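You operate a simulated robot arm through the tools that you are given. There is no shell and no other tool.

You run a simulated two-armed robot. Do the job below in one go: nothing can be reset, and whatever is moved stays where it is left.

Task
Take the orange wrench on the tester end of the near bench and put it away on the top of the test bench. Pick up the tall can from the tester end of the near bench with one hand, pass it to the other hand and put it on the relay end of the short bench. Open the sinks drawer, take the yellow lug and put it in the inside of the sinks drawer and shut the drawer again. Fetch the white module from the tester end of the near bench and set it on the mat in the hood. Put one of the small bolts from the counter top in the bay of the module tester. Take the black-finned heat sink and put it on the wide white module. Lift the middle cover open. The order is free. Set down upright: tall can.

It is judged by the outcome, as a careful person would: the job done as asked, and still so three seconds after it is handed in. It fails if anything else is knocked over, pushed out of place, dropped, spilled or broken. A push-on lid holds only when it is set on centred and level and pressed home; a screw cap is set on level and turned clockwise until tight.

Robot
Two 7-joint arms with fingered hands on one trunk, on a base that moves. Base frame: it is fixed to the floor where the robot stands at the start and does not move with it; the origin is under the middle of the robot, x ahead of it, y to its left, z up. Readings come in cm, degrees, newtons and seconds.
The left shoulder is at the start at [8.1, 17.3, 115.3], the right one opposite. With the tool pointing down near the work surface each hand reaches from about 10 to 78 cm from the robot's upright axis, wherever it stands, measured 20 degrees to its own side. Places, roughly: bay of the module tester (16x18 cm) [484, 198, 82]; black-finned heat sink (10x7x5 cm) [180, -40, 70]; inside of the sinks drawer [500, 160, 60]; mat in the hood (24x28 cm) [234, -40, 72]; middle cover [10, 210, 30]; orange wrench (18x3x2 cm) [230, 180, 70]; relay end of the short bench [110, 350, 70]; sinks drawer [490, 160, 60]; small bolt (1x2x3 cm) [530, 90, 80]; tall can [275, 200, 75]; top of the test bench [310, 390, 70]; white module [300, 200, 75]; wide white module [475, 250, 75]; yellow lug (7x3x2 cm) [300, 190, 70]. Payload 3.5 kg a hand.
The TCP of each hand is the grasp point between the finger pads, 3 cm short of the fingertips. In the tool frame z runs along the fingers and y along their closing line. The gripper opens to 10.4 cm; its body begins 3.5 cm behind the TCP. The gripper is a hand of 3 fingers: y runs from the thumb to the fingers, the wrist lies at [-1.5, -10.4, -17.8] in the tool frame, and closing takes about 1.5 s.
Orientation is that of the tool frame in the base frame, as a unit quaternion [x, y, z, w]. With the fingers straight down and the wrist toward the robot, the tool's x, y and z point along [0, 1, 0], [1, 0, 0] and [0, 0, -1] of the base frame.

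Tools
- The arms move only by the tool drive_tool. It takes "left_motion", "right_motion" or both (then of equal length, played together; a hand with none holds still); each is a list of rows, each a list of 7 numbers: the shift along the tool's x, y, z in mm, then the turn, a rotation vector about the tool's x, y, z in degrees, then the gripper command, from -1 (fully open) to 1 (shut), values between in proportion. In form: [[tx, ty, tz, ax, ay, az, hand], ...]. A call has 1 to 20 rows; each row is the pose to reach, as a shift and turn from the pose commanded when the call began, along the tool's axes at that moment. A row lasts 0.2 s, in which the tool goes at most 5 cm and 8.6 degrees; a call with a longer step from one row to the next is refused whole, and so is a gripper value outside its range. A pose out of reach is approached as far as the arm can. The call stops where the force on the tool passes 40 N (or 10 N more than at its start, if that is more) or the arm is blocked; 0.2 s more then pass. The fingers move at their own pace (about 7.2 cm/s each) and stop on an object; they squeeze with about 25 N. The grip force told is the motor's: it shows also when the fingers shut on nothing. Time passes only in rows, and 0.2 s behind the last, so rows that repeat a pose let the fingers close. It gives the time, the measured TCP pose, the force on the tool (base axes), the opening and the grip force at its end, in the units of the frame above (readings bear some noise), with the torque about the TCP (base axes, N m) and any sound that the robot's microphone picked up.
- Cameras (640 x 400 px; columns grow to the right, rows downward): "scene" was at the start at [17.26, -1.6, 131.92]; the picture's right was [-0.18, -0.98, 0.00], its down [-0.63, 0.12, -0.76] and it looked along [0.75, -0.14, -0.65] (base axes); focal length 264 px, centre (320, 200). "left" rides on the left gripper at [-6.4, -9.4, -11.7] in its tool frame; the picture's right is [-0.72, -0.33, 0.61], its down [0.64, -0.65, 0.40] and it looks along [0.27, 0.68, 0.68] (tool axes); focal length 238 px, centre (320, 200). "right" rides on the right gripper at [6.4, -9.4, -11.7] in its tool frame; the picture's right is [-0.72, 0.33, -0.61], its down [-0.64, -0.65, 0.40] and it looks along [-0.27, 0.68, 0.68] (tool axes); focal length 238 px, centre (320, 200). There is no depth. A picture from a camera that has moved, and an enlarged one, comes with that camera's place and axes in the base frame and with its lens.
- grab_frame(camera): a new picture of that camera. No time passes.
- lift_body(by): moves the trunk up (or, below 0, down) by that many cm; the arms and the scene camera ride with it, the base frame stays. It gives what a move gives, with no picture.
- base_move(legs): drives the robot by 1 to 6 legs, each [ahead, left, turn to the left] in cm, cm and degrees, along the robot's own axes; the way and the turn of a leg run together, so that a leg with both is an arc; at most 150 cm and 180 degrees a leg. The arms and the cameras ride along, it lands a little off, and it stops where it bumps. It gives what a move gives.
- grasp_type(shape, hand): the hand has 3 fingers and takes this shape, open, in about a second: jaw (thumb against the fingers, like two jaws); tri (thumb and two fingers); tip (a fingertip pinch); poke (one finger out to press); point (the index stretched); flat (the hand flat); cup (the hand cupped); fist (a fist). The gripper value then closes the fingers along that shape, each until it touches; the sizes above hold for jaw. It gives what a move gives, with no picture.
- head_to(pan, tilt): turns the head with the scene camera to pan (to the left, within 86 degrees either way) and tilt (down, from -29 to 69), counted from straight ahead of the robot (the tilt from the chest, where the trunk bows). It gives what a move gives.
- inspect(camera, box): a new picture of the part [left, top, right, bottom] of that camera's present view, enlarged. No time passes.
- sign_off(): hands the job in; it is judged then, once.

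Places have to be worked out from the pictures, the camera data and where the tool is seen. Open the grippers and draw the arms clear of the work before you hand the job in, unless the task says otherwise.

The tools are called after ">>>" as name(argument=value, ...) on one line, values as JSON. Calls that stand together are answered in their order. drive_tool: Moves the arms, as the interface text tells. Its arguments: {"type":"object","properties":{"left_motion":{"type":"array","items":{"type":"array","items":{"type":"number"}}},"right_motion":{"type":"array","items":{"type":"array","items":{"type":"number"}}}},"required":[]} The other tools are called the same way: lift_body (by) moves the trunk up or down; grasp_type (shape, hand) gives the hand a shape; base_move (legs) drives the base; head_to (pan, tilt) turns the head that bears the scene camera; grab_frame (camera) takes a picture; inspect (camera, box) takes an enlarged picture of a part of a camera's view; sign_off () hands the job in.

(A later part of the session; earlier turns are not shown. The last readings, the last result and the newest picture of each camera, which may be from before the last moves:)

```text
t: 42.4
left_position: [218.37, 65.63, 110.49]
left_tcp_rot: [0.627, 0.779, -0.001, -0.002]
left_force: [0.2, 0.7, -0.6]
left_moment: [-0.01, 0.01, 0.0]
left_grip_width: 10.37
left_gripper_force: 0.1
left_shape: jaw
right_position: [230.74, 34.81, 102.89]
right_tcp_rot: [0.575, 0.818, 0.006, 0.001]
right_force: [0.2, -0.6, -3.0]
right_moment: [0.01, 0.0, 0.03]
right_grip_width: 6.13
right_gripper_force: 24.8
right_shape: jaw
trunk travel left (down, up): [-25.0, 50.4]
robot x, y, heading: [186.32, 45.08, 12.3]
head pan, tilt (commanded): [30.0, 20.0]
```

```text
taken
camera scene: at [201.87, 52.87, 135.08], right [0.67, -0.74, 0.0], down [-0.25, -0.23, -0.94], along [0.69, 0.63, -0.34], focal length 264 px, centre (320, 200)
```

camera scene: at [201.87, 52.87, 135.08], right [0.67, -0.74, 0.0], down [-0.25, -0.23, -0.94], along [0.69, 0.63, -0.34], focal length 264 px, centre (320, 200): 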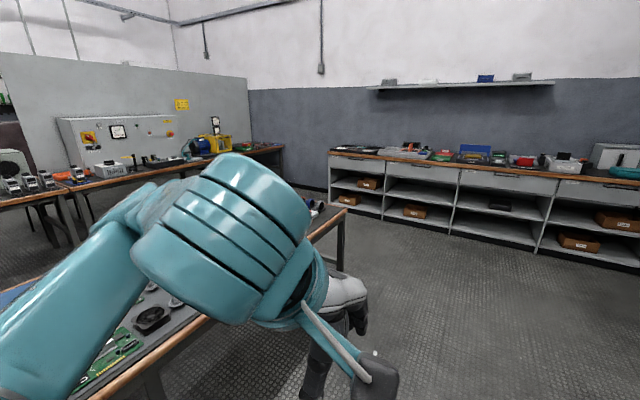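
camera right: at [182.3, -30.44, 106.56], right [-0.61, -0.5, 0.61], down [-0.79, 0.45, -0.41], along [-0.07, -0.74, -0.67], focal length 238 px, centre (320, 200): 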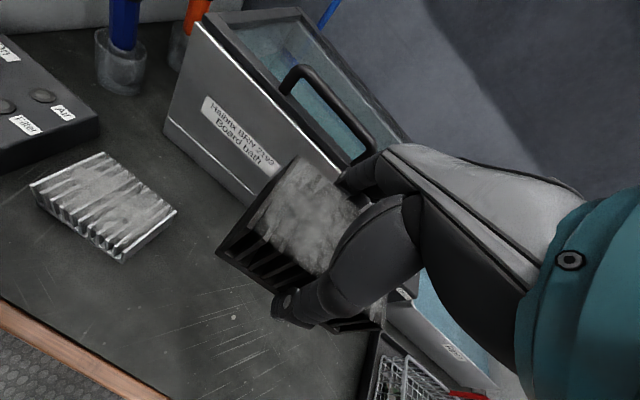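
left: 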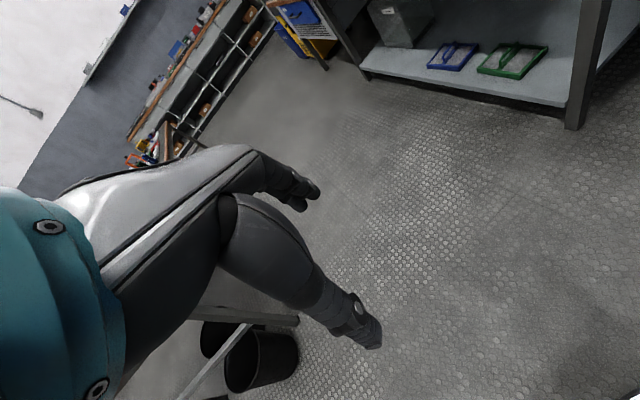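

Heading now 12°, square with the room. I drive ahead past the near bench's end and look at the far counter.

>>> base_move(legs=[[140, 0, 0], [40, 40, 0]])

>>> head_to(pan=35, tilt=25)

>>> grab_frame(camera="scene")

>>> head_to(pan=-10, tilt=25)

>>> grab_frame(camera="scene")

```text
t: 52.2
left_position: [387.15, 141.5, 110.38]
left_tcp_rot: [0.634, 0.773, -0.002, -0.001]
left_force: [0.1, 1.1, 0.4]
left_moment: [0.01, 0.0, 0.02]
left_grip_width: 10.37
left_gripper_force: 0.0
left_shape: jaw
right_position: [398.83, 110.38, 102.82]
right_tcp_rot: [0.583, 0.812, 0.005, 0.001]
right_force: [0.8, -0.4, -3.3]
right_moment: [-0.05, -0.03, 0.01]
right_grip_width: 6.16
right_gripper_force: 24.8
right_shape: jaw
trunk travel left (down, up): [-25.0, 50.4]
robot x, y, heading: [354.36, 121.14, 11.4]
head pan, tilt (commanded): [30.0, 20.0]
```

```text
t: 52.9
left_position: [386.99, 141.63, 110.6]
left_tcp_rot: [0.636, 0.772, -0.001, -0.002]
left_force: [0.3, -0.7, 0.0]
left_moment: [0.0, 0.02, 0.0]
left_grip_width: 10.38
left_gripper_force: 0.2
left_shape: jaw
right_position: [398.75, 110.39, 102.88]
right_tcp_rot: [0.583, 0.812, 0.005, 0.001]
right_force: [0.3, 0.1, -3.8]
right_moment: [-0.02, 0.0, 0.0]
right_grip_width: 6.17
right_gripper_force: 25.3
right_shape: jaw
trunk travel left (down, up): [-25.0, 50.4]
robot x, y, heading: [354.46, 121.07, 11.2]
head pan, tilt (commanded): [35.0, 25.0]
```

```text
taken
camera scene: at [369.58, 129.53, 134.28], right [0.72, -0.69, 0.0], down [-0.29, -0.3, -0.91], along [0.63, 0.65, -0.42], focal length 264 px, centre (320, 200)
```

scene: 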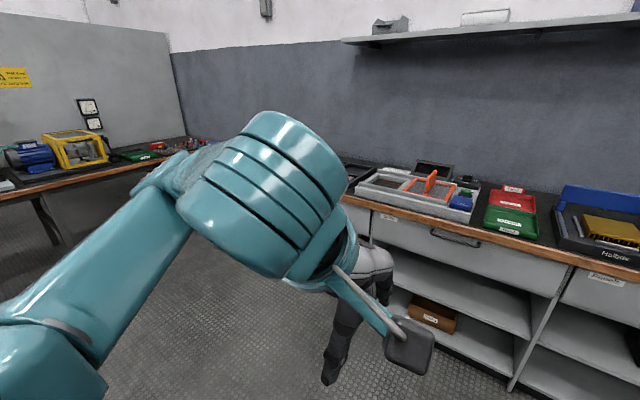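

```text
t: 54.0
left_position: [387.02, 141.42, 110.56]
left_tcp_rot: [0.635, 0.772, -0.002, -0.001]
left_force: [-0.6, 0.1, -0.5]
left_moment: [-0.01, 0.01, 0.0]
left_grip_width: 10.38
left_gripper_force: 0.1
left_shape: jaw
right_position: [398.77, 110.48, 102.88]
right_tcp_rot: [0.584, 0.812, 0.005, 0.001]
right_force: [0.1, -0.3, -3.7]
right_moment: [-0.02, -0.05, 0.03]
right_grip_width: 6.15
right_gripper_force: 25.1
right_shape: jaw
trunk travel left (down, up): [-25.0, 50.4]
robot x, y, heading: [354.55, 120.98, 11.4]
head pan, tilt (commanded): [-10.0, 25.0]
```

```text
taken
camera scene: at [372.42, 123.1, 134.28], right [0.02, -1.0, 0.0], down [-0.42, -0.01, -0.91], along [0.91, 0.02, -0.42], focal length 264 px, centre (320, 200)
```

scene: 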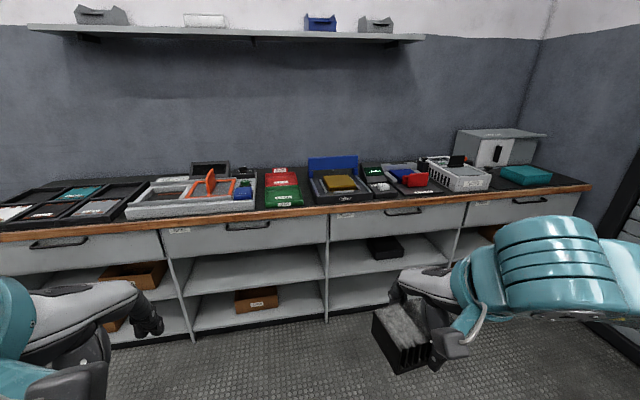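

>>> inspect(camera="scene", box=[0, 140, 260, 302])

>>> inspect(camera="scene", box=[240, 130, 420, 242])

>>> inspect(camera="scene", box=[360, 110, 600, 260])

```text
2.46 times, centred on (130, 221) of scene
camera zoom: at [372.42, 123.1, 134.28], right [0.02, -1.0, 0.0], down [-0.42, -0.01, -0.91], along [0.91, 0.02, -0.42], focal length 648 px, centre (788, 148)
```

zoom: 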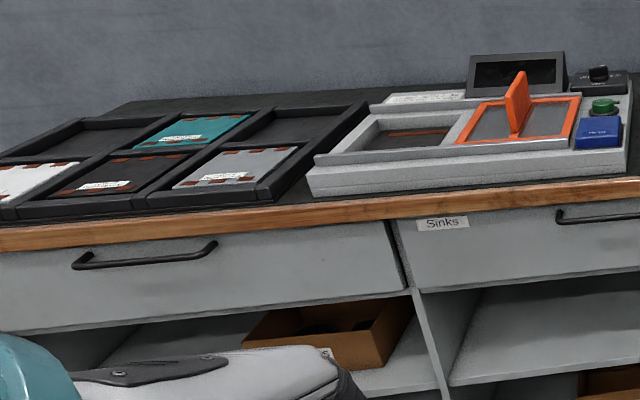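

```text
3.56 times, centred on (330, 186) of scene
camera zoom: at [372.42, 123.1, 134.28], right [0.02, -1.0, 0.0], down [-0.42, -0.01, -0.91], along [0.91, 0.02, -0.42], focal length 937 px, centre (284, 250)
```

zoom: 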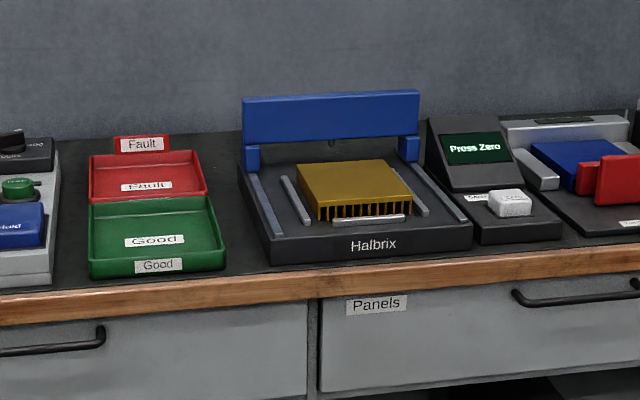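

```text
2.67 times, centred on (480, 185) of scene
camera zoom: at [372.42, 123.1, 134.28], right [0.02, -1.0, 0.0], down [-0.42, -0.01, -0.91], along [0.91, 0.02, -0.42], focal length 703 px, centre (-107, 240)
```

zoom: 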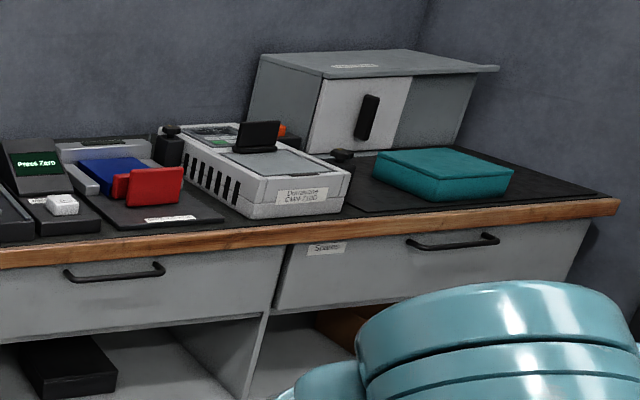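

I can see the "Sinks" drawer (second from left), the module tester above it and, at the left end, a tray with modules. I drive to stand before the left end of the counter for a closer look at the wide white module.

>>> base_move(legs=[[45, 0, 0], [0, 122, 0]])

>>> head_to(pan=0, tilt=40)

>>> grab_frame(camera="scene")

```text
t: 62.4
left_position: [406.44, 269.76, 110.49]
left_tcp_rot: [0.631, 0.776, -0.002, -0.001]
left_force: [0.0, -0.2, -0.6]
left_moment: [0.02, -0.03, -0.01]
left_grip_width: 10.39
left_gripper_force: 0.0
left_shape: jaw
right_position: [418.34, 238.85, 102.83]
right_tcp_rot: [0.579, 0.816, 0.004, 0.001]
right_force: [-0.8, -0.7, -3.6]
right_moment: [0.0, 0.01, 0.0]
right_grip_width: 6.15
right_gripper_force: 24.6
right_shape: jaw
trunk travel left (down, up): [-25.0, 50.4]
robot x, y, heading: [374.15, 249.35, 12.0]
head pan, tilt (commanded): [-10.0, 25.0]
```

```text
t: 63.2
left_position: [406.46, 269.68, 110.53]
left_tcp_rot: [0.63, 0.777, -0.001, -0.001]
left_force: [0.1, -0.3, -0.5]
left_moment: [0.01, -0.05, -0.01]
left_grip_width: 10.37
left_gripper_force: 0.0
left_shape: jaw
right_position: [418.5, 238.73, 102.88]
right_tcp_rot: [0.579, 0.815, 0.005, 0.002]
right_force: [-0.3, -0.5, -3.3]
right_moment: [0.0, -0.02, -0.01]
right_grip_width: 6.15
right_gripper_force: 25.1
right_shape: jaw
trunk travel left (down, up): [-25.0, 50.4]
robot x, y, heading: [373.81, 249.17, 11.8]
head pan, tilt (commanded): [0.0, 40.0]
```

```text
taken
camera scene: at [391.14, 252.63, 131.95], right [0.21, -0.98, 0.0], down [-0.63, -0.13, -0.77], along [0.75, 0.16, -0.64], focal length 264 px, centre (320, 200)
```

scene: 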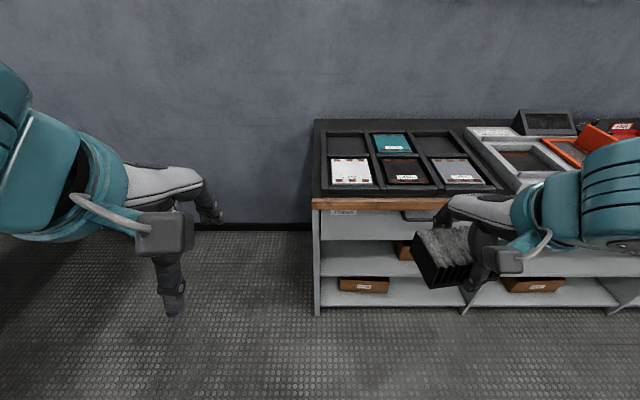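

>>> inspect(camera="scene", box=[310, 110, 510, 215])

>>> inspect(camera="scene", box=[440, 100, 640, 225])

```text
3.20 times, centred on (410, 162) of scene
camera zoom: at [391.14, 252.63, 131.95], right [0.21, -0.98, 0.0], down [-0.63, -0.13, -0.77], along [0.75, 0.16, -0.64], focal length 843 px, centre (32, 320)
```

zoom: 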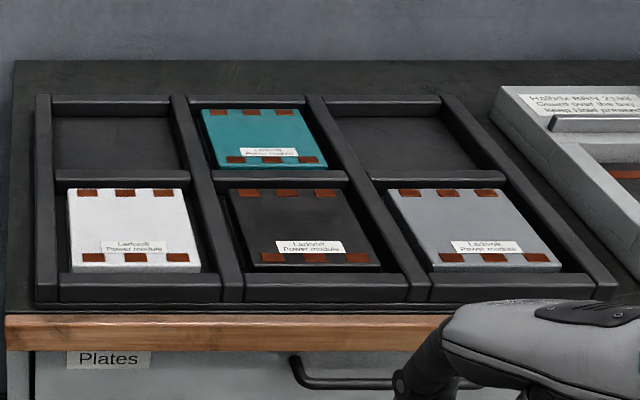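

```text
3.20 times, centred on (540, 162) of scene
camera zoom: at [391.14, 252.63, 131.95], right [0.21, -0.98, 0.0], down [-0.63, -0.13, -0.77], along [0.75, 0.16, -0.64], focal length 843 px, centre (-384, 320)
```

zoom: 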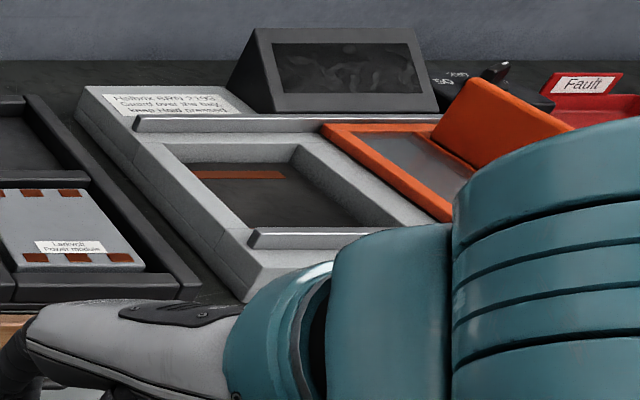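

The white "Larkvolt Power module" in the front-left tray cell is the wide white module, top centre about (472, 258). I drive straight ahead 38 cm so the right hand can place the heat sink.

>>> base_move(legs=[[38, 0, 0]])

>>> head_to(pan=0, tilt=52)

>>> grab_frame(camera="scene")

>>> grab_frame(camera="right")

```text
t: 65.6
left_position: [443.91, 277.51, 110.46]
left_tcp_rot: [0.631, 0.776, -0.002, -0.002]
left_force: [-0.1, 0.2, 0.0]
left_moment: [-0.01, 0.0, 0.0]
left_grip_width: 10.35
left_gripper_force: 0.0
left_shape: jaw
right_position: [455.71, 246.53, 102.82]
right_tcp_rot: [0.58, 0.815, 0.005, 0.001]
right_force: [0.4, -0.3, -3.0]
right_moment: [0.0, -0.01, 0.0]
right_grip_width: 6.15
right_gripper_force: 25.3
right_shape: jaw
trunk travel left (down, up): [-25.0, 50.4]
robot x, y, heading: [411.42, 257.07, 11.6]
head pan, tilt (commanded): [0.0, 40.0]
```

```text
t: 66.4
left_position: [443.81, 277.4, 110.51]
left_tcp_rot: [0.631, 0.776, -0.002, -0.001]
left_force: [-0.4, 0.3, -0.1]
left_moment: [0.06, -0.05, -0.02]
left_grip_width: 10.36
left_gripper_force: 0.0
left_shape: jaw
right_position: [455.7, 246.43, 102.9]
right_tcp_rot: [0.58, 0.815, 0.005, 0.001]
right_force: [-0.1, 0.4, -3.9]
right_moment: [0.03, -0.04, 0.03]
right_grip_width: 6.15
right_gripper_force: 25.2
right_shape: jaw
trunk travel left (down, up): [-25.0, 50.4]
robot x, y, heading: [411.46, 257.1, 11.7]
head pan, tilt (commanded): [0.0, 52.0]
```

```text
taken
camera scene: at [427.41, 260.15, 130.27], right [0.2, -0.98, 0.0], down [-0.77, -0.16, -0.62], along [0.6, 0.12, -0.79], focal length 264 px, centre (320, 200)
```

scene: 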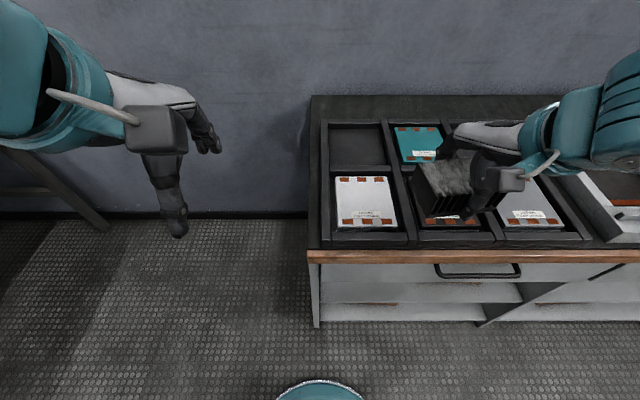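

```text
taken
camera right: at [444.49, 249.33, 114.44], right [0.54, -0.58, 0.61], down [-0.4, -0.82, -0.41], along [0.74, -0.03, -0.67], focal length 238 px, centre (320, 200)
```

right: 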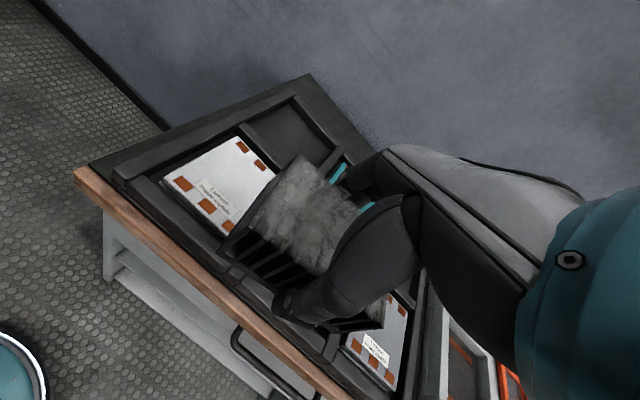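

>>> inspect(camera="scene", box=[300, 100, 460, 265])

>>> inspect(camera="right", box=[60, 60, 300, 300])

```text
2.42 times, centred on (380, 182) of scene
camera zoom: at [427.41, 260.15, 130.27], right [0.2, -0.98, 0.0], down [-0.77, -0.16, -0.62], along [0.6, 0.12, -0.79], focal length 639 px, centre (174, 242)
```

zoom: 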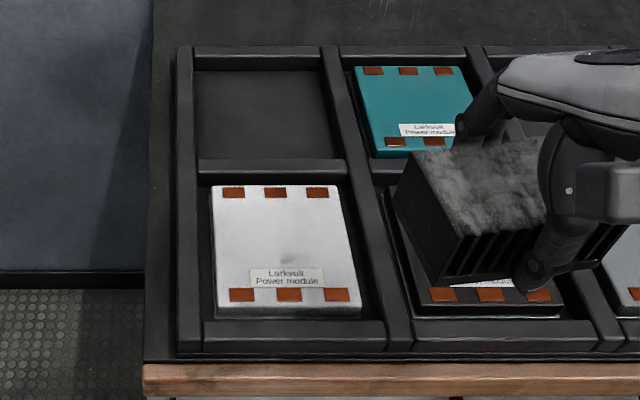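

```text
1.67 times, centred on (180, 180) of right
camera zoom: at [444.49, 249.33, 114.44], right [0.54, -0.58, 0.61], down [-0.4, -0.82, -0.41], along [0.74, -0.03, -0.67], focal length 397 px, centre (553, 233)
```

zoom: 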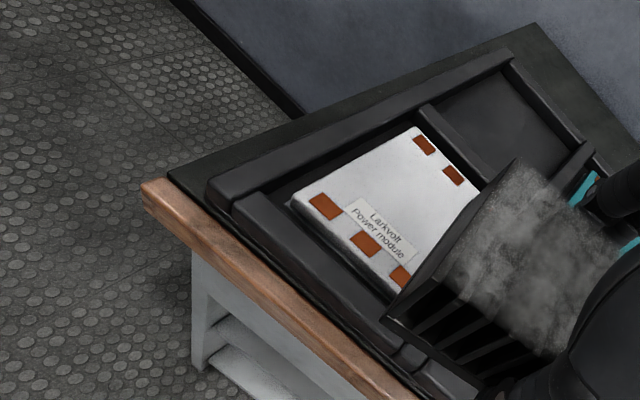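

Triangulation puts the module top at z≈82.8, centre (465.7, 257.9), edges at ≈12°. I swing the heat sink over it and align.

>>> drive_tool(right_motion=[[19, 33, 5, 0, 0, 1.7, 1], [38, 66, 15, 0, 0, 3.5, 1], [57, 99, 25, 0, 0, 5.2, 1], [76, 132, 40, 0, 0, 6.9, 1], [76, 132, 80, 0, 0, 6.9, 1], [76, 132, 80, 0, 0, 6.9, 1]])

>>> inspect(camera="scene", box=[300, 100, 460, 265])

>>> grab_frame(camera="right")

```text
t: 67.8
left_position: [443.7, 277.38, 110.44]
left_tcp_rot: [0.631, 0.775, -0.001, -0.001]
left_force: [-0.1, -0.1, 0.6]
left_moment: [0.0, 0.01, 0.02]
left_grip_width: 10.37
left_gripper_force: 0.1
left_shape: jaw
right_position: [465.7, 257.96, 94.95]
right_tcp_rot: [0.628, 0.778, 0.005, 0.0]
right_force: [0.3, 0.5, -3.5]
right_moment: [0.04, -0.04, -0.01]
right_grip_width: 6.15
right_gripper_force: 25.3
right_shape: jaw
trunk travel left (down, up): [-25.0, 50.4]
robot x, y, heading: [411.23, 256.87, 11.4]
head pan, tilt (commanded): [0.0, 52.0]
```

```text
2.42 times, centred on (380, 182) of scene
camera zoom: at [427.4, 260.18, 130.26], right [0.2, -0.98, 0.0], down [-0.77, -0.16, -0.62], along [0.6, 0.12, -0.79], focal length 639 px, centre (174, 242)
```

zoom: 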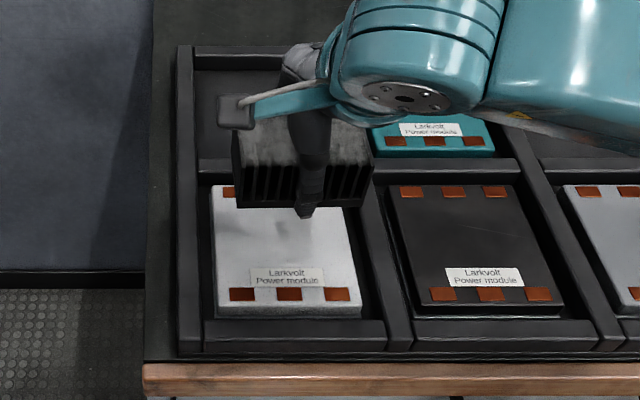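

```text
taken
camera right: at [455.0, 262.19, 106.56], right [0.47, -0.64, 0.61], down [-0.5, -0.76, -0.41], along [0.73, -0.11, -0.67], focal length 238 px, centre (320, 200)
```

right: 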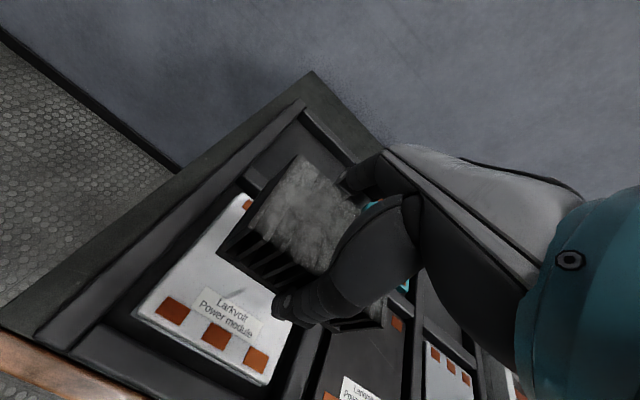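

Aligned. I lower 6 cm and check before contact.

>>> drive_tool(right_motion=[[0, 0, 30, 0, 0, 0, 1], [0, 0, 60, 0, 0, 0, 1], [0, 0, 60, 0, 0, 0, 1]])

>>> inspect(camera="scene", box=[300, 100, 460, 265])

>>> grab_frame(camera="right")

```text
t: 68.6
left_position: [443.71, 277.39, 110.42]
left_tcp_rot: [0.632, 0.775, -0.002, -0.001]
left_force: [0.3, 0.4, -0.4]
left_moment: [0.01, 0.01, -0.01]
left_grip_width: 10.38
left_gripper_force: 0.1
left_shape: jaw
right_position: [465.86, 258.0, 88.84]
right_tcp_rot: [0.628, 0.778, 0.004, 0.001]
right_force: [0.3, 0.3, -3.6]
right_moment: [0.0, -0.03, -0.04]
right_grip_width: 6.16
right_gripper_force: 25.2
right_shape: jaw
trunk travel left (down, up): [-25.0, 50.4]
robot x, y, heading: [411.15, 256.92, 11.7]
head pan, tilt (commanded): [0.0, 52.0]
```

```text
2.42 times, centred on (380, 182) of scene
camera zoom: at [427.4, 260.16, 130.26], right [0.2, -0.98, 0.0], down [-0.77, -0.16, -0.62], along [0.6, 0.12, -0.79], focal length 639 px, centre (174, 242)
```

zoom: 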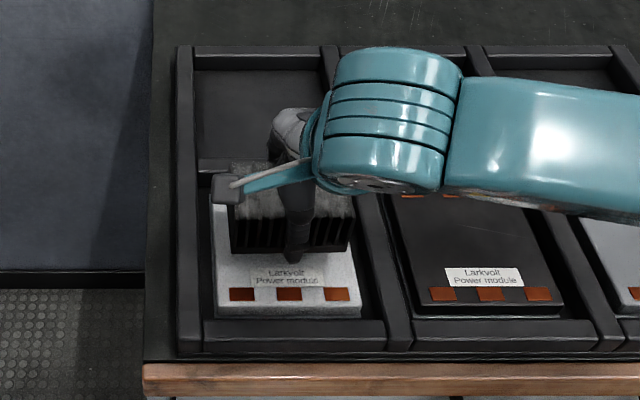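

```text
taken
camera right: at [455.09, 262.21, 100.47], right [0.47, -0.64, 0.61], down [-0.5, -0.76, -0.41], along [0.73, -0.11, -0.67], focal length 238 px, centre (320, 200)
```

right: 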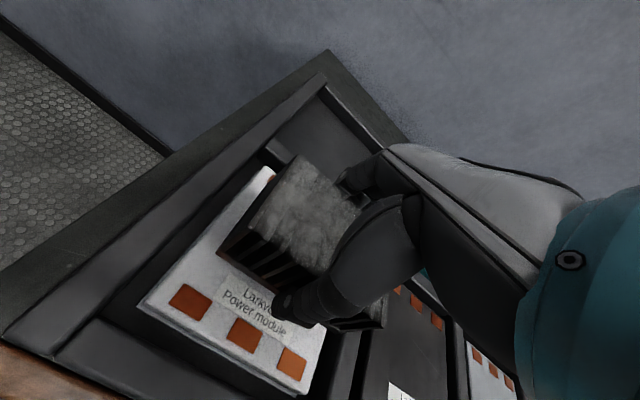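

Close to the surface now, shadows near contact; I lower in small steps watching the force.

>>> drive_tool(right_motion=[[0, 0, 7, 0, 0, 0, 1], [0, 0, 14, 0, 0, 0, 1], [0, 0, 14, 0, 0, 0, 1]])

```text
t: 69.4
left_position: [443.83, 277.48, 110.49]
left_tcp_rot: [0.631, 0.776, -0.001, 0.0]
left_force: [0.1, 0.4, -0.1]
left_moment: [-0.02, 0.04, -0.03]
left_grip_width: 10.37
left_gripper_force: 0.0
left_shape: jaw
right_position: [465.84, 257.92, 87.56]
right_tcp_rot: [0.627, 0.779, 0.005, 0.0]
right_force: [-0.5, -0.7, -3.0]
right_moment: [0.03, -0.02, 0.02]
right_grip_width: 6.14
right_gripper_force: 25.0
right_shape: jaw
trunk travel left (down, up): [-25.0, 50.4]
robot x, y, heading: [411.38, 256.83, 11.8]
head pan, tilt (commanded): [0.0, 52.0]
```

>>> drive_tool(right_motion=[[0, 0, 4, 0, 0, 0, 1], [0, 0, 8, 0, 0, 0, 1], [0, 0, 8, 0, 0, 0, 1]])

```text
t: 70.2
left_position: [443.77, 277.39, 110.51]
left_tcp_rot: [0.631, 0.776, -0.001, -0.001]
left_force: [-0.1, -0.3, -0.9]
left_moment: [-0.03, 0.01, 0.0]
left_grip_width: 10.37
left_gripper_force: 0.1
left_shape: jaw
right_position: [465.82, 257.98, 86.76]
right_tcp_rot: [0.628, 0.778, 0.005, 0.001]
right_force: [-0.5, 0.1, -3.8]
right_moment: [-0.03, -0.02, -0.03]
right_grip_width: 6.15
right_gripper_force: 25.3
right_shape: jaw
trunk travel left (down, up): [-25.0, 50.4]
robot x, y, heading: [411.18, 257.03, 12.1]
head pan, tilt (commanded): [0.0, 52.0]
```

Still no contact at TCP 86.8 (force still just the weight). I continue down in 4 mm steps.

>>> drive_tool(right_motion=[[0, 0, 4, 0, 0, 0, 1], [0, 0, 4, 0, 0, 0, 1], [0, 0, 8, 0, 0, 0, 1], [0, 0, 8, 0, 0, 0, 1]])

>>> inspect(camera="right", box=[120, 140, 420, 380])

```text
t: 71.2
left_position: [443.8, 277.43, 110.48]
left_tcp_rot: [0.632, 0.775, -0.001, -0.001]
left_force: [0.2, -0.8, 0.3]
left_moment: [0.01, -0.01, 0.03]
left_grip_width: 10.39
left_gripper_force: 0.2
left_shape: jaw
right_position: [465.86, 258.03, 85.93]
right_tcp_rot: [0.628, 0.778, 0.005, 0.001]
right_force: [0.3, -0.2, -3.4]
right_moment: [-0.03, -0.03, 0.0]
right_grip_width: 6.17
right_gripper_force: 25.0
right_shape: jaw
trunk travel left (down, up): [-25.0, 50.4]
robot x, y, heading: [411.51, 256.95, 11.8]
head pan, tilt (commanded): [0.0, 52.0]
```

```text
1.67 times, centred on (270, 260) of right
camera zoom: at [455.09, 262.22, 97.59], right [0.47, -0.64, 0.61], down [-0.5, -0.76, -0.41], along [0.73, -0.11, -0.67], focal length 397 px, centre (403, 100)
```

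zoom: 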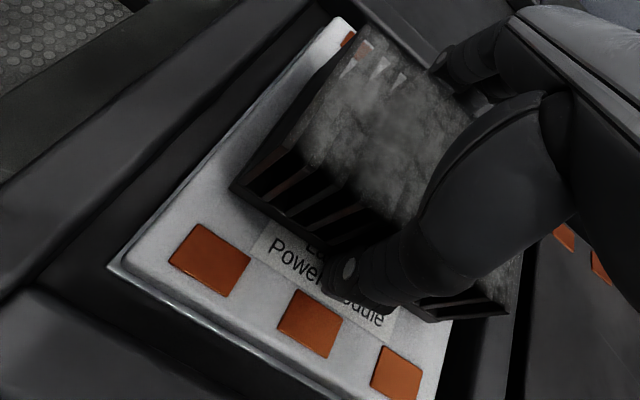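

Very near now; I keep lowering gently.

>>> drive_tool(right_motion=[[0, 0, 4, 0, 0, 0, 1], [0, 0, 4, 0, 0, 0, 1], [0, 0, 7, 0, 0, 0, 1], [0, 0, 7, 0, 0, 0, 1]])

```text
t: 72.2
left_position: [443.63, 277.45, 110.46]
left_tcp_rot: [0.632, 0.775, -0.001, 0.0]
left_force: [0.2, -0.7, -0.4]
left_moment: [0.01, -0.01, 0.02]
left_grip_width: 10.38
left_gripper_force: 0.0
left_shape: jaw
right_position: [465.94, 258.19, 85.84]
right_tcp_rot: [0.628, 0.778, 0.012, 0.002]
right_force: [1.7, 0.6, 35.4]
right_moment: [-0.36, 1.82, 0.0]
right_grip_width: 6.08
right_gripper_force: 24.9
right_shape: jaw
trunk travel left (down, up): [-25.0, 50.4]
robot x, y, heading: [411.26, 257.05, 11.8]
head pan, tilt (commanded): [0.0, 52.0]
```

Contact made (35 N). I ease up 4 mm, then open the fingers part way to release.

>>> drive_tool(right_motion=[[0, 0, -4, 0, 0, 0, 1], [0, 0, -4, 0, 0, 0, 1], [0, 0, -4, 0, 0, 0, 0], [0, 0, -4, 0, 0, 0, -0.5], [0, 0, -4, 0, 0, 0, -0.7], [0, 0, -4, 0, 0, 0, -0.7], [0, 0, -4, 0, 0, 0, -0.7]])

>>> inspect(camera="scene", box=[300, 100, 460, 265])

>>> inspect(camera="right", box=[120, 140, 420, 380])

```text
t: 73.8
left_position: [443.68, 277.39, 110.53]
left_tcp_rot: [0.632, 0.775, -0.002, -0.001]
left_force: [-0.3, -0.7, -0.9]
left_moment: [0.0, 0.02, 0.0]
left_grip_width: 10.38
left_gripper_force: 0.0
left_shape: jaw
right_position: [465.82, 258.02, 85.83]
right_tcp_rot: [0.629, 0.777, 0.005, 0.002]
right_force: [5.9, -0.5, 18.7]
right_moment: [-0.15, 0.5, -0.02]
right_grip_width: 8.73
right_gripper_force: 0.1
right_shape: jaw
trunk travel left (down, up): [-25.0, 50.4]
robot x, y, heading: [410.8, 256.84, 11.7]
head pan, tilt (commanded): [0.0, 52.0]
```

```text
2.42 times, centred on (380, 182) of scene
camera zoom: at [427.3, 260.15, 130.28], right [0.2, -0.98, 0.0], down [-0.77, -0.16, -0.62], along [0.6, 0.12, -0.79], focal length 639 px, centre (174, 242)
```

zoom: 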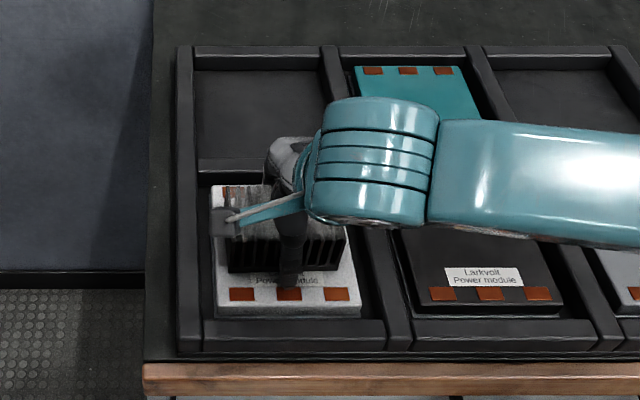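

```text
1.67 times, centred on (270, 260) of right
camera zoom: at [455.01, 262.21, 97.38], right [0.46, -0.64, 0.61], down [-0.5, -0.76, -0.41], along [0.73, -0.11, -0.67], focal length 397 px, centre (403, 100)
```

zoom: 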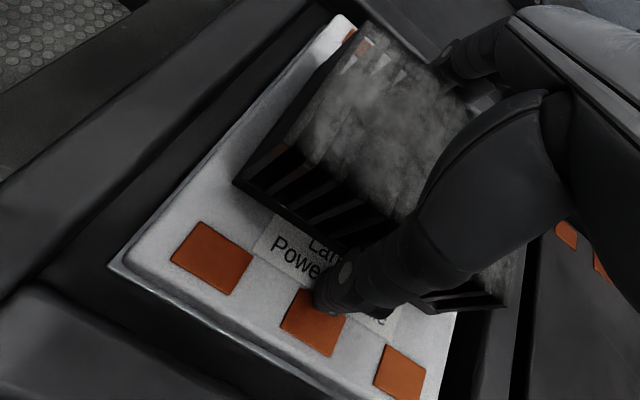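

Released; the fingertips rest on the module. I lift straight up and check the heat sink stays put.

>>> drive_tool(right_motion=[[0, 0, -8, 0, 0, 0, -0.8], [0, 0, -16, 0, 0, 0, -0.9], [0, 0, -40, 0, 0, 0, -0.9], [0, 0, -80, 0, 0, 0, -0.9], [0, 0, -120, 0, 0, 0, -0.9], [0, -40, -140, 0, 0, 0, -0.9], [0, -80, -140, 0, 0, 0, -0.9]])

>>> inspect(camera="scene", box=[300, 100, 460, 265])

>>> grab_frame(camera="right")

```text
t: 75.4
left_position: [443.68, 277.38, 110.53]
left_tcp_rot: [0.632, 0.775, -0.002, -0.001]
left_force: [0.2, 0.4, -0.5]
left_moment: [0.01, -0.03, -0.02]
left_grip_width: 10.37
left_gripper_force: 0.1
left_shape: jaw
right_position: [457.86, 256.11, 99.64]
right_tcp_rot: [0.629, 0.778, 0.005, 0.001]
right_force: [-0.3, 0.2, 0.4]
right_moment: [-0.01, 0.02, 0.0]
right_grip_width: 9.86
right_gripper_force: 0.0
right_shape: jaw
trunk travel left (down, up): [-25.0, 50.4]
robot x, y, heading: [411.43, 257.15, 11.6]
head pan, tilt (commanded): [0.0, 52.0]
```

```text
2.42 times, centred on (380, 182) of scene
camera zoom: at [427.37, 260.15, 130.27], right [0.2, -0.98, 0.0], down [-0.77, -0.16, -0.62], along [0.6, 0.12, -0.79], focal length 639 px, centre (174, 242)
```

zoom: 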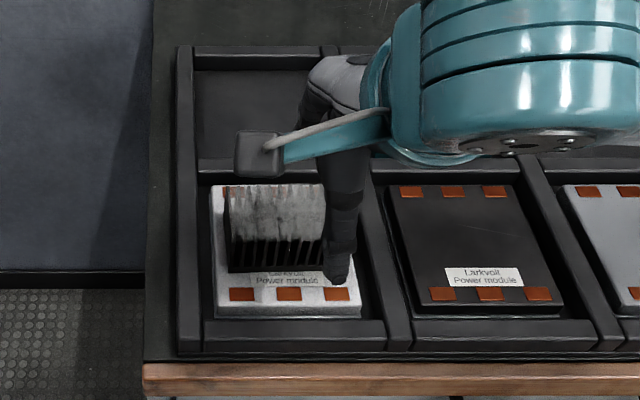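

```text
taken
camera right: at [447.13, 260.44, 111.29], right [0.46, -0.64, 0.61], down [-0.5, -0.76, -0.41], along [0.73, -0.11, -0.67], focal length 238 px, centre (320, 200)
```

right: 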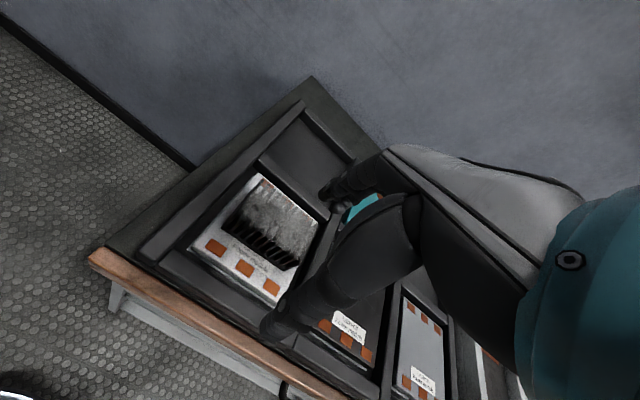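

The heat sink sits on the wide white module. Next the bolts: I draw the right hand in, back away and drive to the right along the counter to find the small bolts near (530,90).

>>> drive_tool(right_motion=[[0, -30, -30, 0, 0, 0, -1], [0, -60, -60, 0, 0, 0, -1], [0, -80, -80, 0, 0, 0, -1]])

>>> base_move(legs=[[-25, 0, 0], [0, -145, 0]])

>>> head_to(pan=-10, tilt=35)

>>> grab_frame(camera="scene")

```text
t: 76.2
left_position: [443.74, 277.58, 110.55]
left_tcp_rot: [0.632, 0.775, -0.001, 0.0]
left_force: [0.4, -0.4, -0.1]
left_moment: [0.01, 0.0, 0.03]
left_grip_width: 10.4
left_gripper_force: 0.2
left_shape: jaw
right_position: [450.0, 254.48, 107.6]
right_tcp_rot: [0.628, 0.778, 0.005, 0.001]
right_force: [0.4, 0.3, 0.0]
right_moment: [-0.01, -0.03, 0.03]
right_grip_width: 10.38
right_gripper_force: 0.0
right_shape: jaw
trunk travel left (down, up): [-25.0, 50.4]
robot x, y, heading: [411.38, 257.18, 11.6]
head pan, tilt (commanded): [0.0, 52.0]
```

```text
t: 84.8
left_position: [448.26, 130.31, 110.59]
left_tcp_rot: [0.635, 0.772, -0.001, -0.001]
left_force: [0.4, 0.2, -0.1]
left_moment: [0.04, 0.0, -0.02]
left_grip_width: 10.37
left_gripper_force: 0.1
left_shape: jaw
right_position: [454.35, 107.22, 107.6]
right_tcp_rot: [0.632, 0.775, 0.005, 0.001]
right_force: [0.4, -1.4, 0.6]
right_moment: [0.02, 0.0, -0.01]
right_grip_width: 10.39
right_gripper_force: 0.0
right_shape: jaw
trunk travel left (down, up): [-25.0, 50.4]
robot x, y, heading: [415.51, 110.32, 11.0]
head pan, tilt (commanded): [0.0, 52.0]
```

```text
t: 85.6
left_position: [448.36, 130.18, 110.33]
left_tcp_rot: [0.634, 0.773, -0.001, -0.001]
left_force: [-0.8, 0.5, 0.7]
left_moment: [0.03, 0.03, 0.01]
left_grip_width: 10.39
left_gripper_force: 0.0
left_shape: jaw
right_position: [454.34, 107.28, 107.49]
right_tcp_rot: [0.631, 0.776, 0.006, 0.002]
right_force: [-0.5, -0.3, 0.1]
right_moment: [0.02, -0.01, -0.03]
right_grip_width: 10.33
right_gripper_force: 0.0
right_shape: jaw
trunk travel left (down, up): [-25.0, 50.4]
robot x, y, heading: [415.56, 110.23, 11.4]
head pan, tilt (commanded): [-10.0, 35.0]
```

```text
taken
camera scene: at [433.25, 111.85, 132.7], right [0.02, -1.0, 0.0], down [-0.57, -0.01, -0.82], along [0.82, 0.02, -0.57], focal length 264 px, centre (320, 200)
```

scene: 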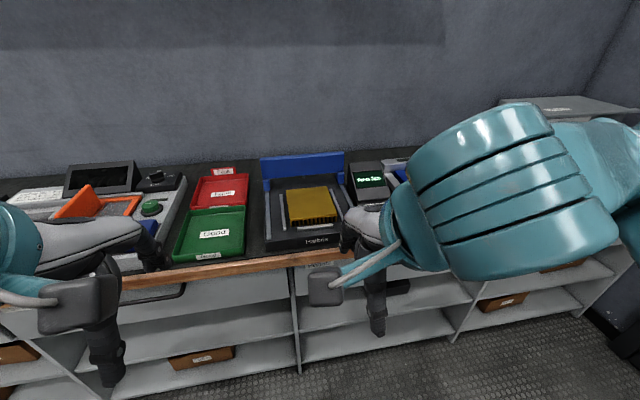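

The right forearm blocks the view of the bolt area. I back off and raise the trunk to look from higher.

>>> base_move(legs=[[-30, 0, 0]])

>>> lift_body(by=35)

>>> head_to(pan=-15, tilt=40)

>>> grab_frame(camera="scene")

```text
t: 87.6
left_position: [419.05, 124.39, 110.52]
left_tcp_rot: [0.634, 0.773, -0.001, -0.001]
left_force: [-0.5, -0.6, 0.9]
left_moment: [-0.02, 0.0, 0.01]
left_grip_width: 10.37
left_gripper_force: 0.0
left_shape: jaw
right_position: [425.09, 101.34, 107.51]
right_tcp_rot: [0.631, 0.776, 0.004, 0.0]
right_force: [-0.4, 0.3, 0.8]
right_moment: [0.02, 0.01, -0.01]
right_grip_width: 10.37
right_gripper_force: 0.1
right_shape: jaw
trunk travel left (down, up): [-25.0, 50.4]
robot x, y, heading: [386.62, 103.99, 11.5]
head pan, tilt (commanded): [-10.0, 35.0]
```

```text
t: 91.0
left_position: [419.09, 124.56, 145.45]
left_tcp_rot: [0.634, 0.773, -0.001, -0.001]
left_force: [-0.5, 0.4, 0.2]
left_moment: [0.02, 0.0, -0.01]
left_grip_width: 10.37
left_gripper_force: 0.1
left_shape: jaw
right_position: [425.14, 101.5, 142.54]
right_tcp_rot: [0.632, 0.775, 0.005, 0.0]
right_force: [-0.4, 0.0, 0.3]
right_moment: [-0.01, -0.02, -0.01]
right_grip_width: 10.38
right_gripper_force: 0.1
right_shape: jaw
trunk travel left (down, up): [-60.0, 15.4]
robot x, y, heading: [386.23, 103.88, 11.0]
head pan, tilt (commanded): [-10.0, 35.0]
```

```text
t: 91.7
left_position: [419.14, 124.5, 145.44]
left_tcp_rot: [0.635, 0.773, -0.001, -0.001]
left_force: [0.8, 0.2, 0.2]
left_moment: [0.0, 0.01, 0.0]
left_grip_width: 10.4
left_gripper_force: 0.1
left_shape: jaw
right_position: [425.14, 101.57, 142.53]
right_tcp_rot: [0.631, 0.775, 0.005, 0.001]
right_force: [0.0, -0.2, -0.1]
right_moment: [-0.03, 0.03, 0.0]
right_grip_width: 10.4
right_gripper_force: 0.0
right_shape: jaw
trunk travel left (down, up): [-60.0, 15.4]
robot x, y, heading: [386.57, 104.32, 11.1]
head pan, tilt (commanded): [-15.0, 40.0]
```

```text
taken
camera scene: at [396.16, 103.82, 167.27], right [-0.07, -1.0, 0.0], down [-0.64, 0.04, -0.77], along [0.76, -0.05, -0.64], focal length 264 px, centre (320, 200)
```

scene: 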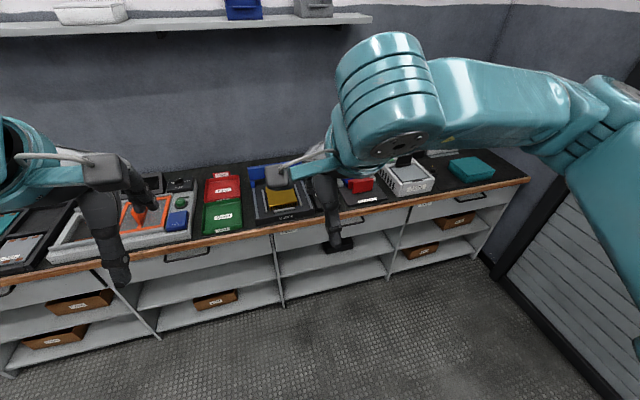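

The arm rides up with the trunk and still hides the spot, so I lower the right hand and shift it to the right.

>>> drive_tool(right_motion=[[-40, 0, 30, 0, 0, 0, -1], [-80, 0, 70, 0, 0, 0, -1], [-120, 0, 110, 0, 0, 0, -1], [-150, 0, 150, 0, 0, 0, -1], [-150, 0, 200, 0, 0, 0, -1], [-150, 0, 250, 0, 0, 0, -1], [-150, 0, 300, 0, 0, 0, -1], [-150, 0, 350, 0, 0, 0, -1], [-150, 0, 400, 0, 0, 0, -1]])

>>> grab_frame(camera="scene")

```text
refused: row 2 steps farther than a row can; nothing moved
```

```text
taken
camera scene: at [396.16, 103.82, 167.27], right [-0.07, -1.0, 0.0], down [-0.64, 0.04, -0.77], along [0.76, -0.05, -0.64], focal length 264 px, centre (320, 200)
```

scene: 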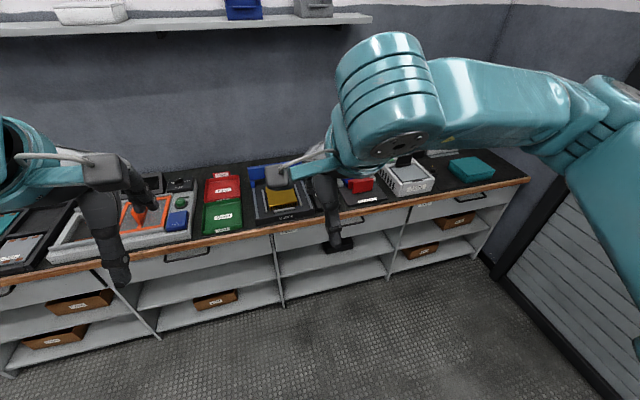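

A row was longer than 5 cm; I repeat with smaller steps.

>>> drive_tool(right_motion=[[-25, 0, 35, 0, 0, 0, -1], [-50, 0, 70, 0, 0, 0, -1], [-75, 0, 105, 0, 0, 0, -1], [-100, 0, 140, 0, 0, 0, -1], [-120, 0, 180, 0, 0, 0, -1], [-140, 0, 220, 0, 0, 0, -1], [-150, 0, 265, 0, 0, 0, -1], [-150, 0, 310, 0, 0, 0, -1], [-150, 0, 355, 0, 0, 0, -1], [-150, 0, 400, 0, 0, 0, -1]])

>>> grab_frame(camera="scene")

```text
t: 93.9
left_position: [418.99, 124.5, 145.43]
left_tcp_rot: [0.635, 0.773, -0.001, -0.001]
left_force: [-0.6, -0.1, 1.1]
left_moment: [-0.01, -0.04, -0.01]
left_grip_width: 10.37
left_gripper_force: 0.1
left_shape: jaw
right_position: [428.38, 87.01, 112.65]
right_tcp_rot: [0.631, 0.776, 0.005, 0.001]
right_force: [-0.8, -0.4, -0.1]
right_moment: [-0.01, -0.01, 0.01]
right_grip_width: 10.38
right_gripper_force: 0.1
right_shape: jaw
right hand out of reach, approached as far as the arm can: row 8, 9, 10
trunk travel left (down, up): [-60.0, 15.4]
robot x, y, heading: [386.5, 104.22, 11.1]
head pan, tilt (commanded): [-15.0, 40.0]
```

```text
taken
camera scene: at [396.16, 103.81, 167.26], right [-0.07, -1.0, 0.0], down [-0.64, 0.04, -0.77], along [0.76, -0.05, -0.64], focal length 264 px, centre (320, 200)
```

scene: 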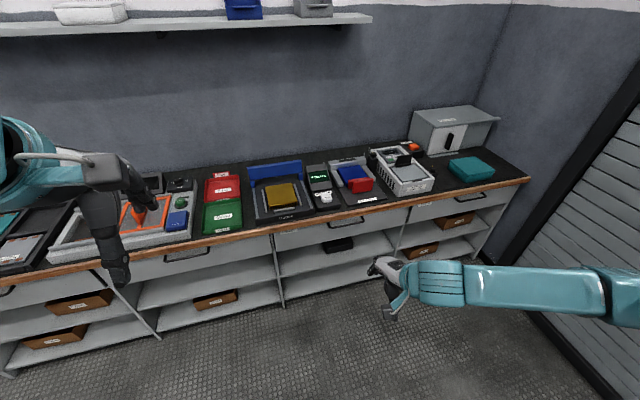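

>>> inspect(camera="scene", box=[240, 130, 400, 230])

>>> inspect(camera="scene", box=[340, 100, 540, 225])

>>> inspect(camera="scene", box=[80, 150, 260, 262])

```text
4.00 times, centred on (320, 180) of scene
camera zoom: at [396.16, 103.81, 167.26], right [-0.07, -1.0, 0.0], down [-0.64, 0.04, -0.77], along [0.76, -0.05, -0.64], focal length 1054 px, centre (320, 280)
```

zoom: 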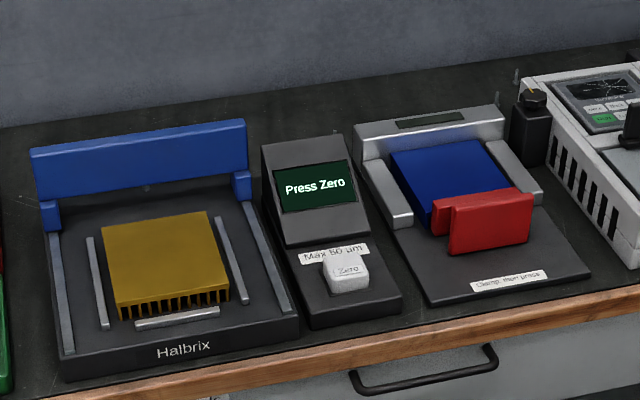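

```text
3.20 times, centred on (440, 162) of scene
camera zoom: at [396.16, 103.81, 167.26], right [-0.07, -1.0, 0.0], down [-0.64, 0.04, -0.77], along [0.76, -0.05, -0.64], focal length 843 px, centre (-64, 320)
```

zoom: 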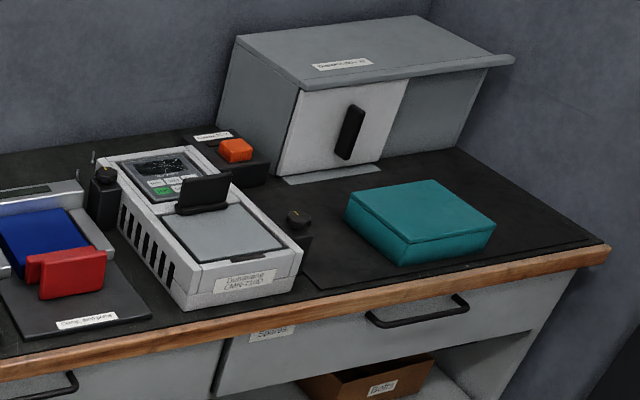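

```text
3.56 times, centred on (170, 206) of scene
camera zoom: at [396.16, 103.81, 167.26], right [-0.07, -1.0, 0.0], down [-0.64, 0.04, -0.77], along [0.76, -0.05, -0.64], focal length 937 px, centre (853, 179)
```

zoom: 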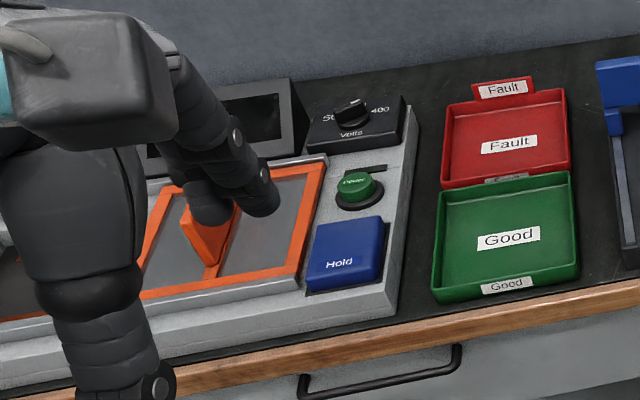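

Two small upright pegs show behind the press (zoom at (516,75) and nearby). I enlarge that region strongly.

>>> inspect(camera="scene", box=[335, 132, 399, 172])

>>> inspect(camera="scene", box=[380, 130, 444, 170])

```text
10.00 times, centred on (367, 152) of scene
camera zoom: at [396.16, 103.81, 167.26], right [-0.07, -1.0, 0.0], down [-0.64, 0.04, -0.77], along [0.76, -0.05, -0.64], focal length 2635 px, centre (-150, 680)
```

zoom: 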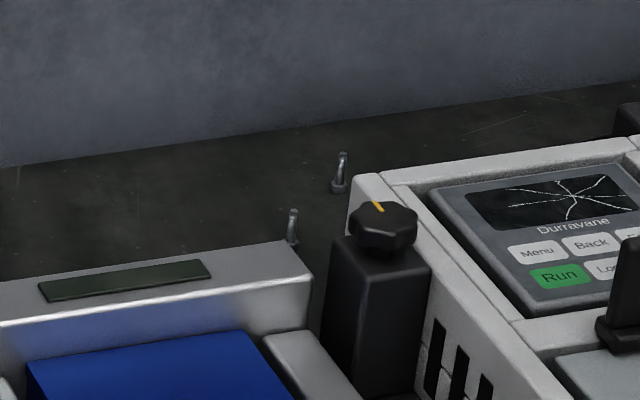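

```text
10.00 times, centred on (412, 150) of scene
camera zoom: at [396.16, 103.81, 167.26], right [-0.07, -1.0, 0.0], down [-0.64, 0.04, -0.77], along [0.76, -0.05, -0.64], focal length 2635 px, centre (-600, 700)
```

zoom: 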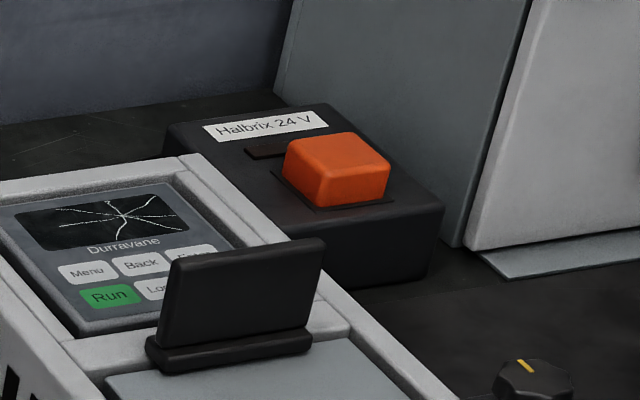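

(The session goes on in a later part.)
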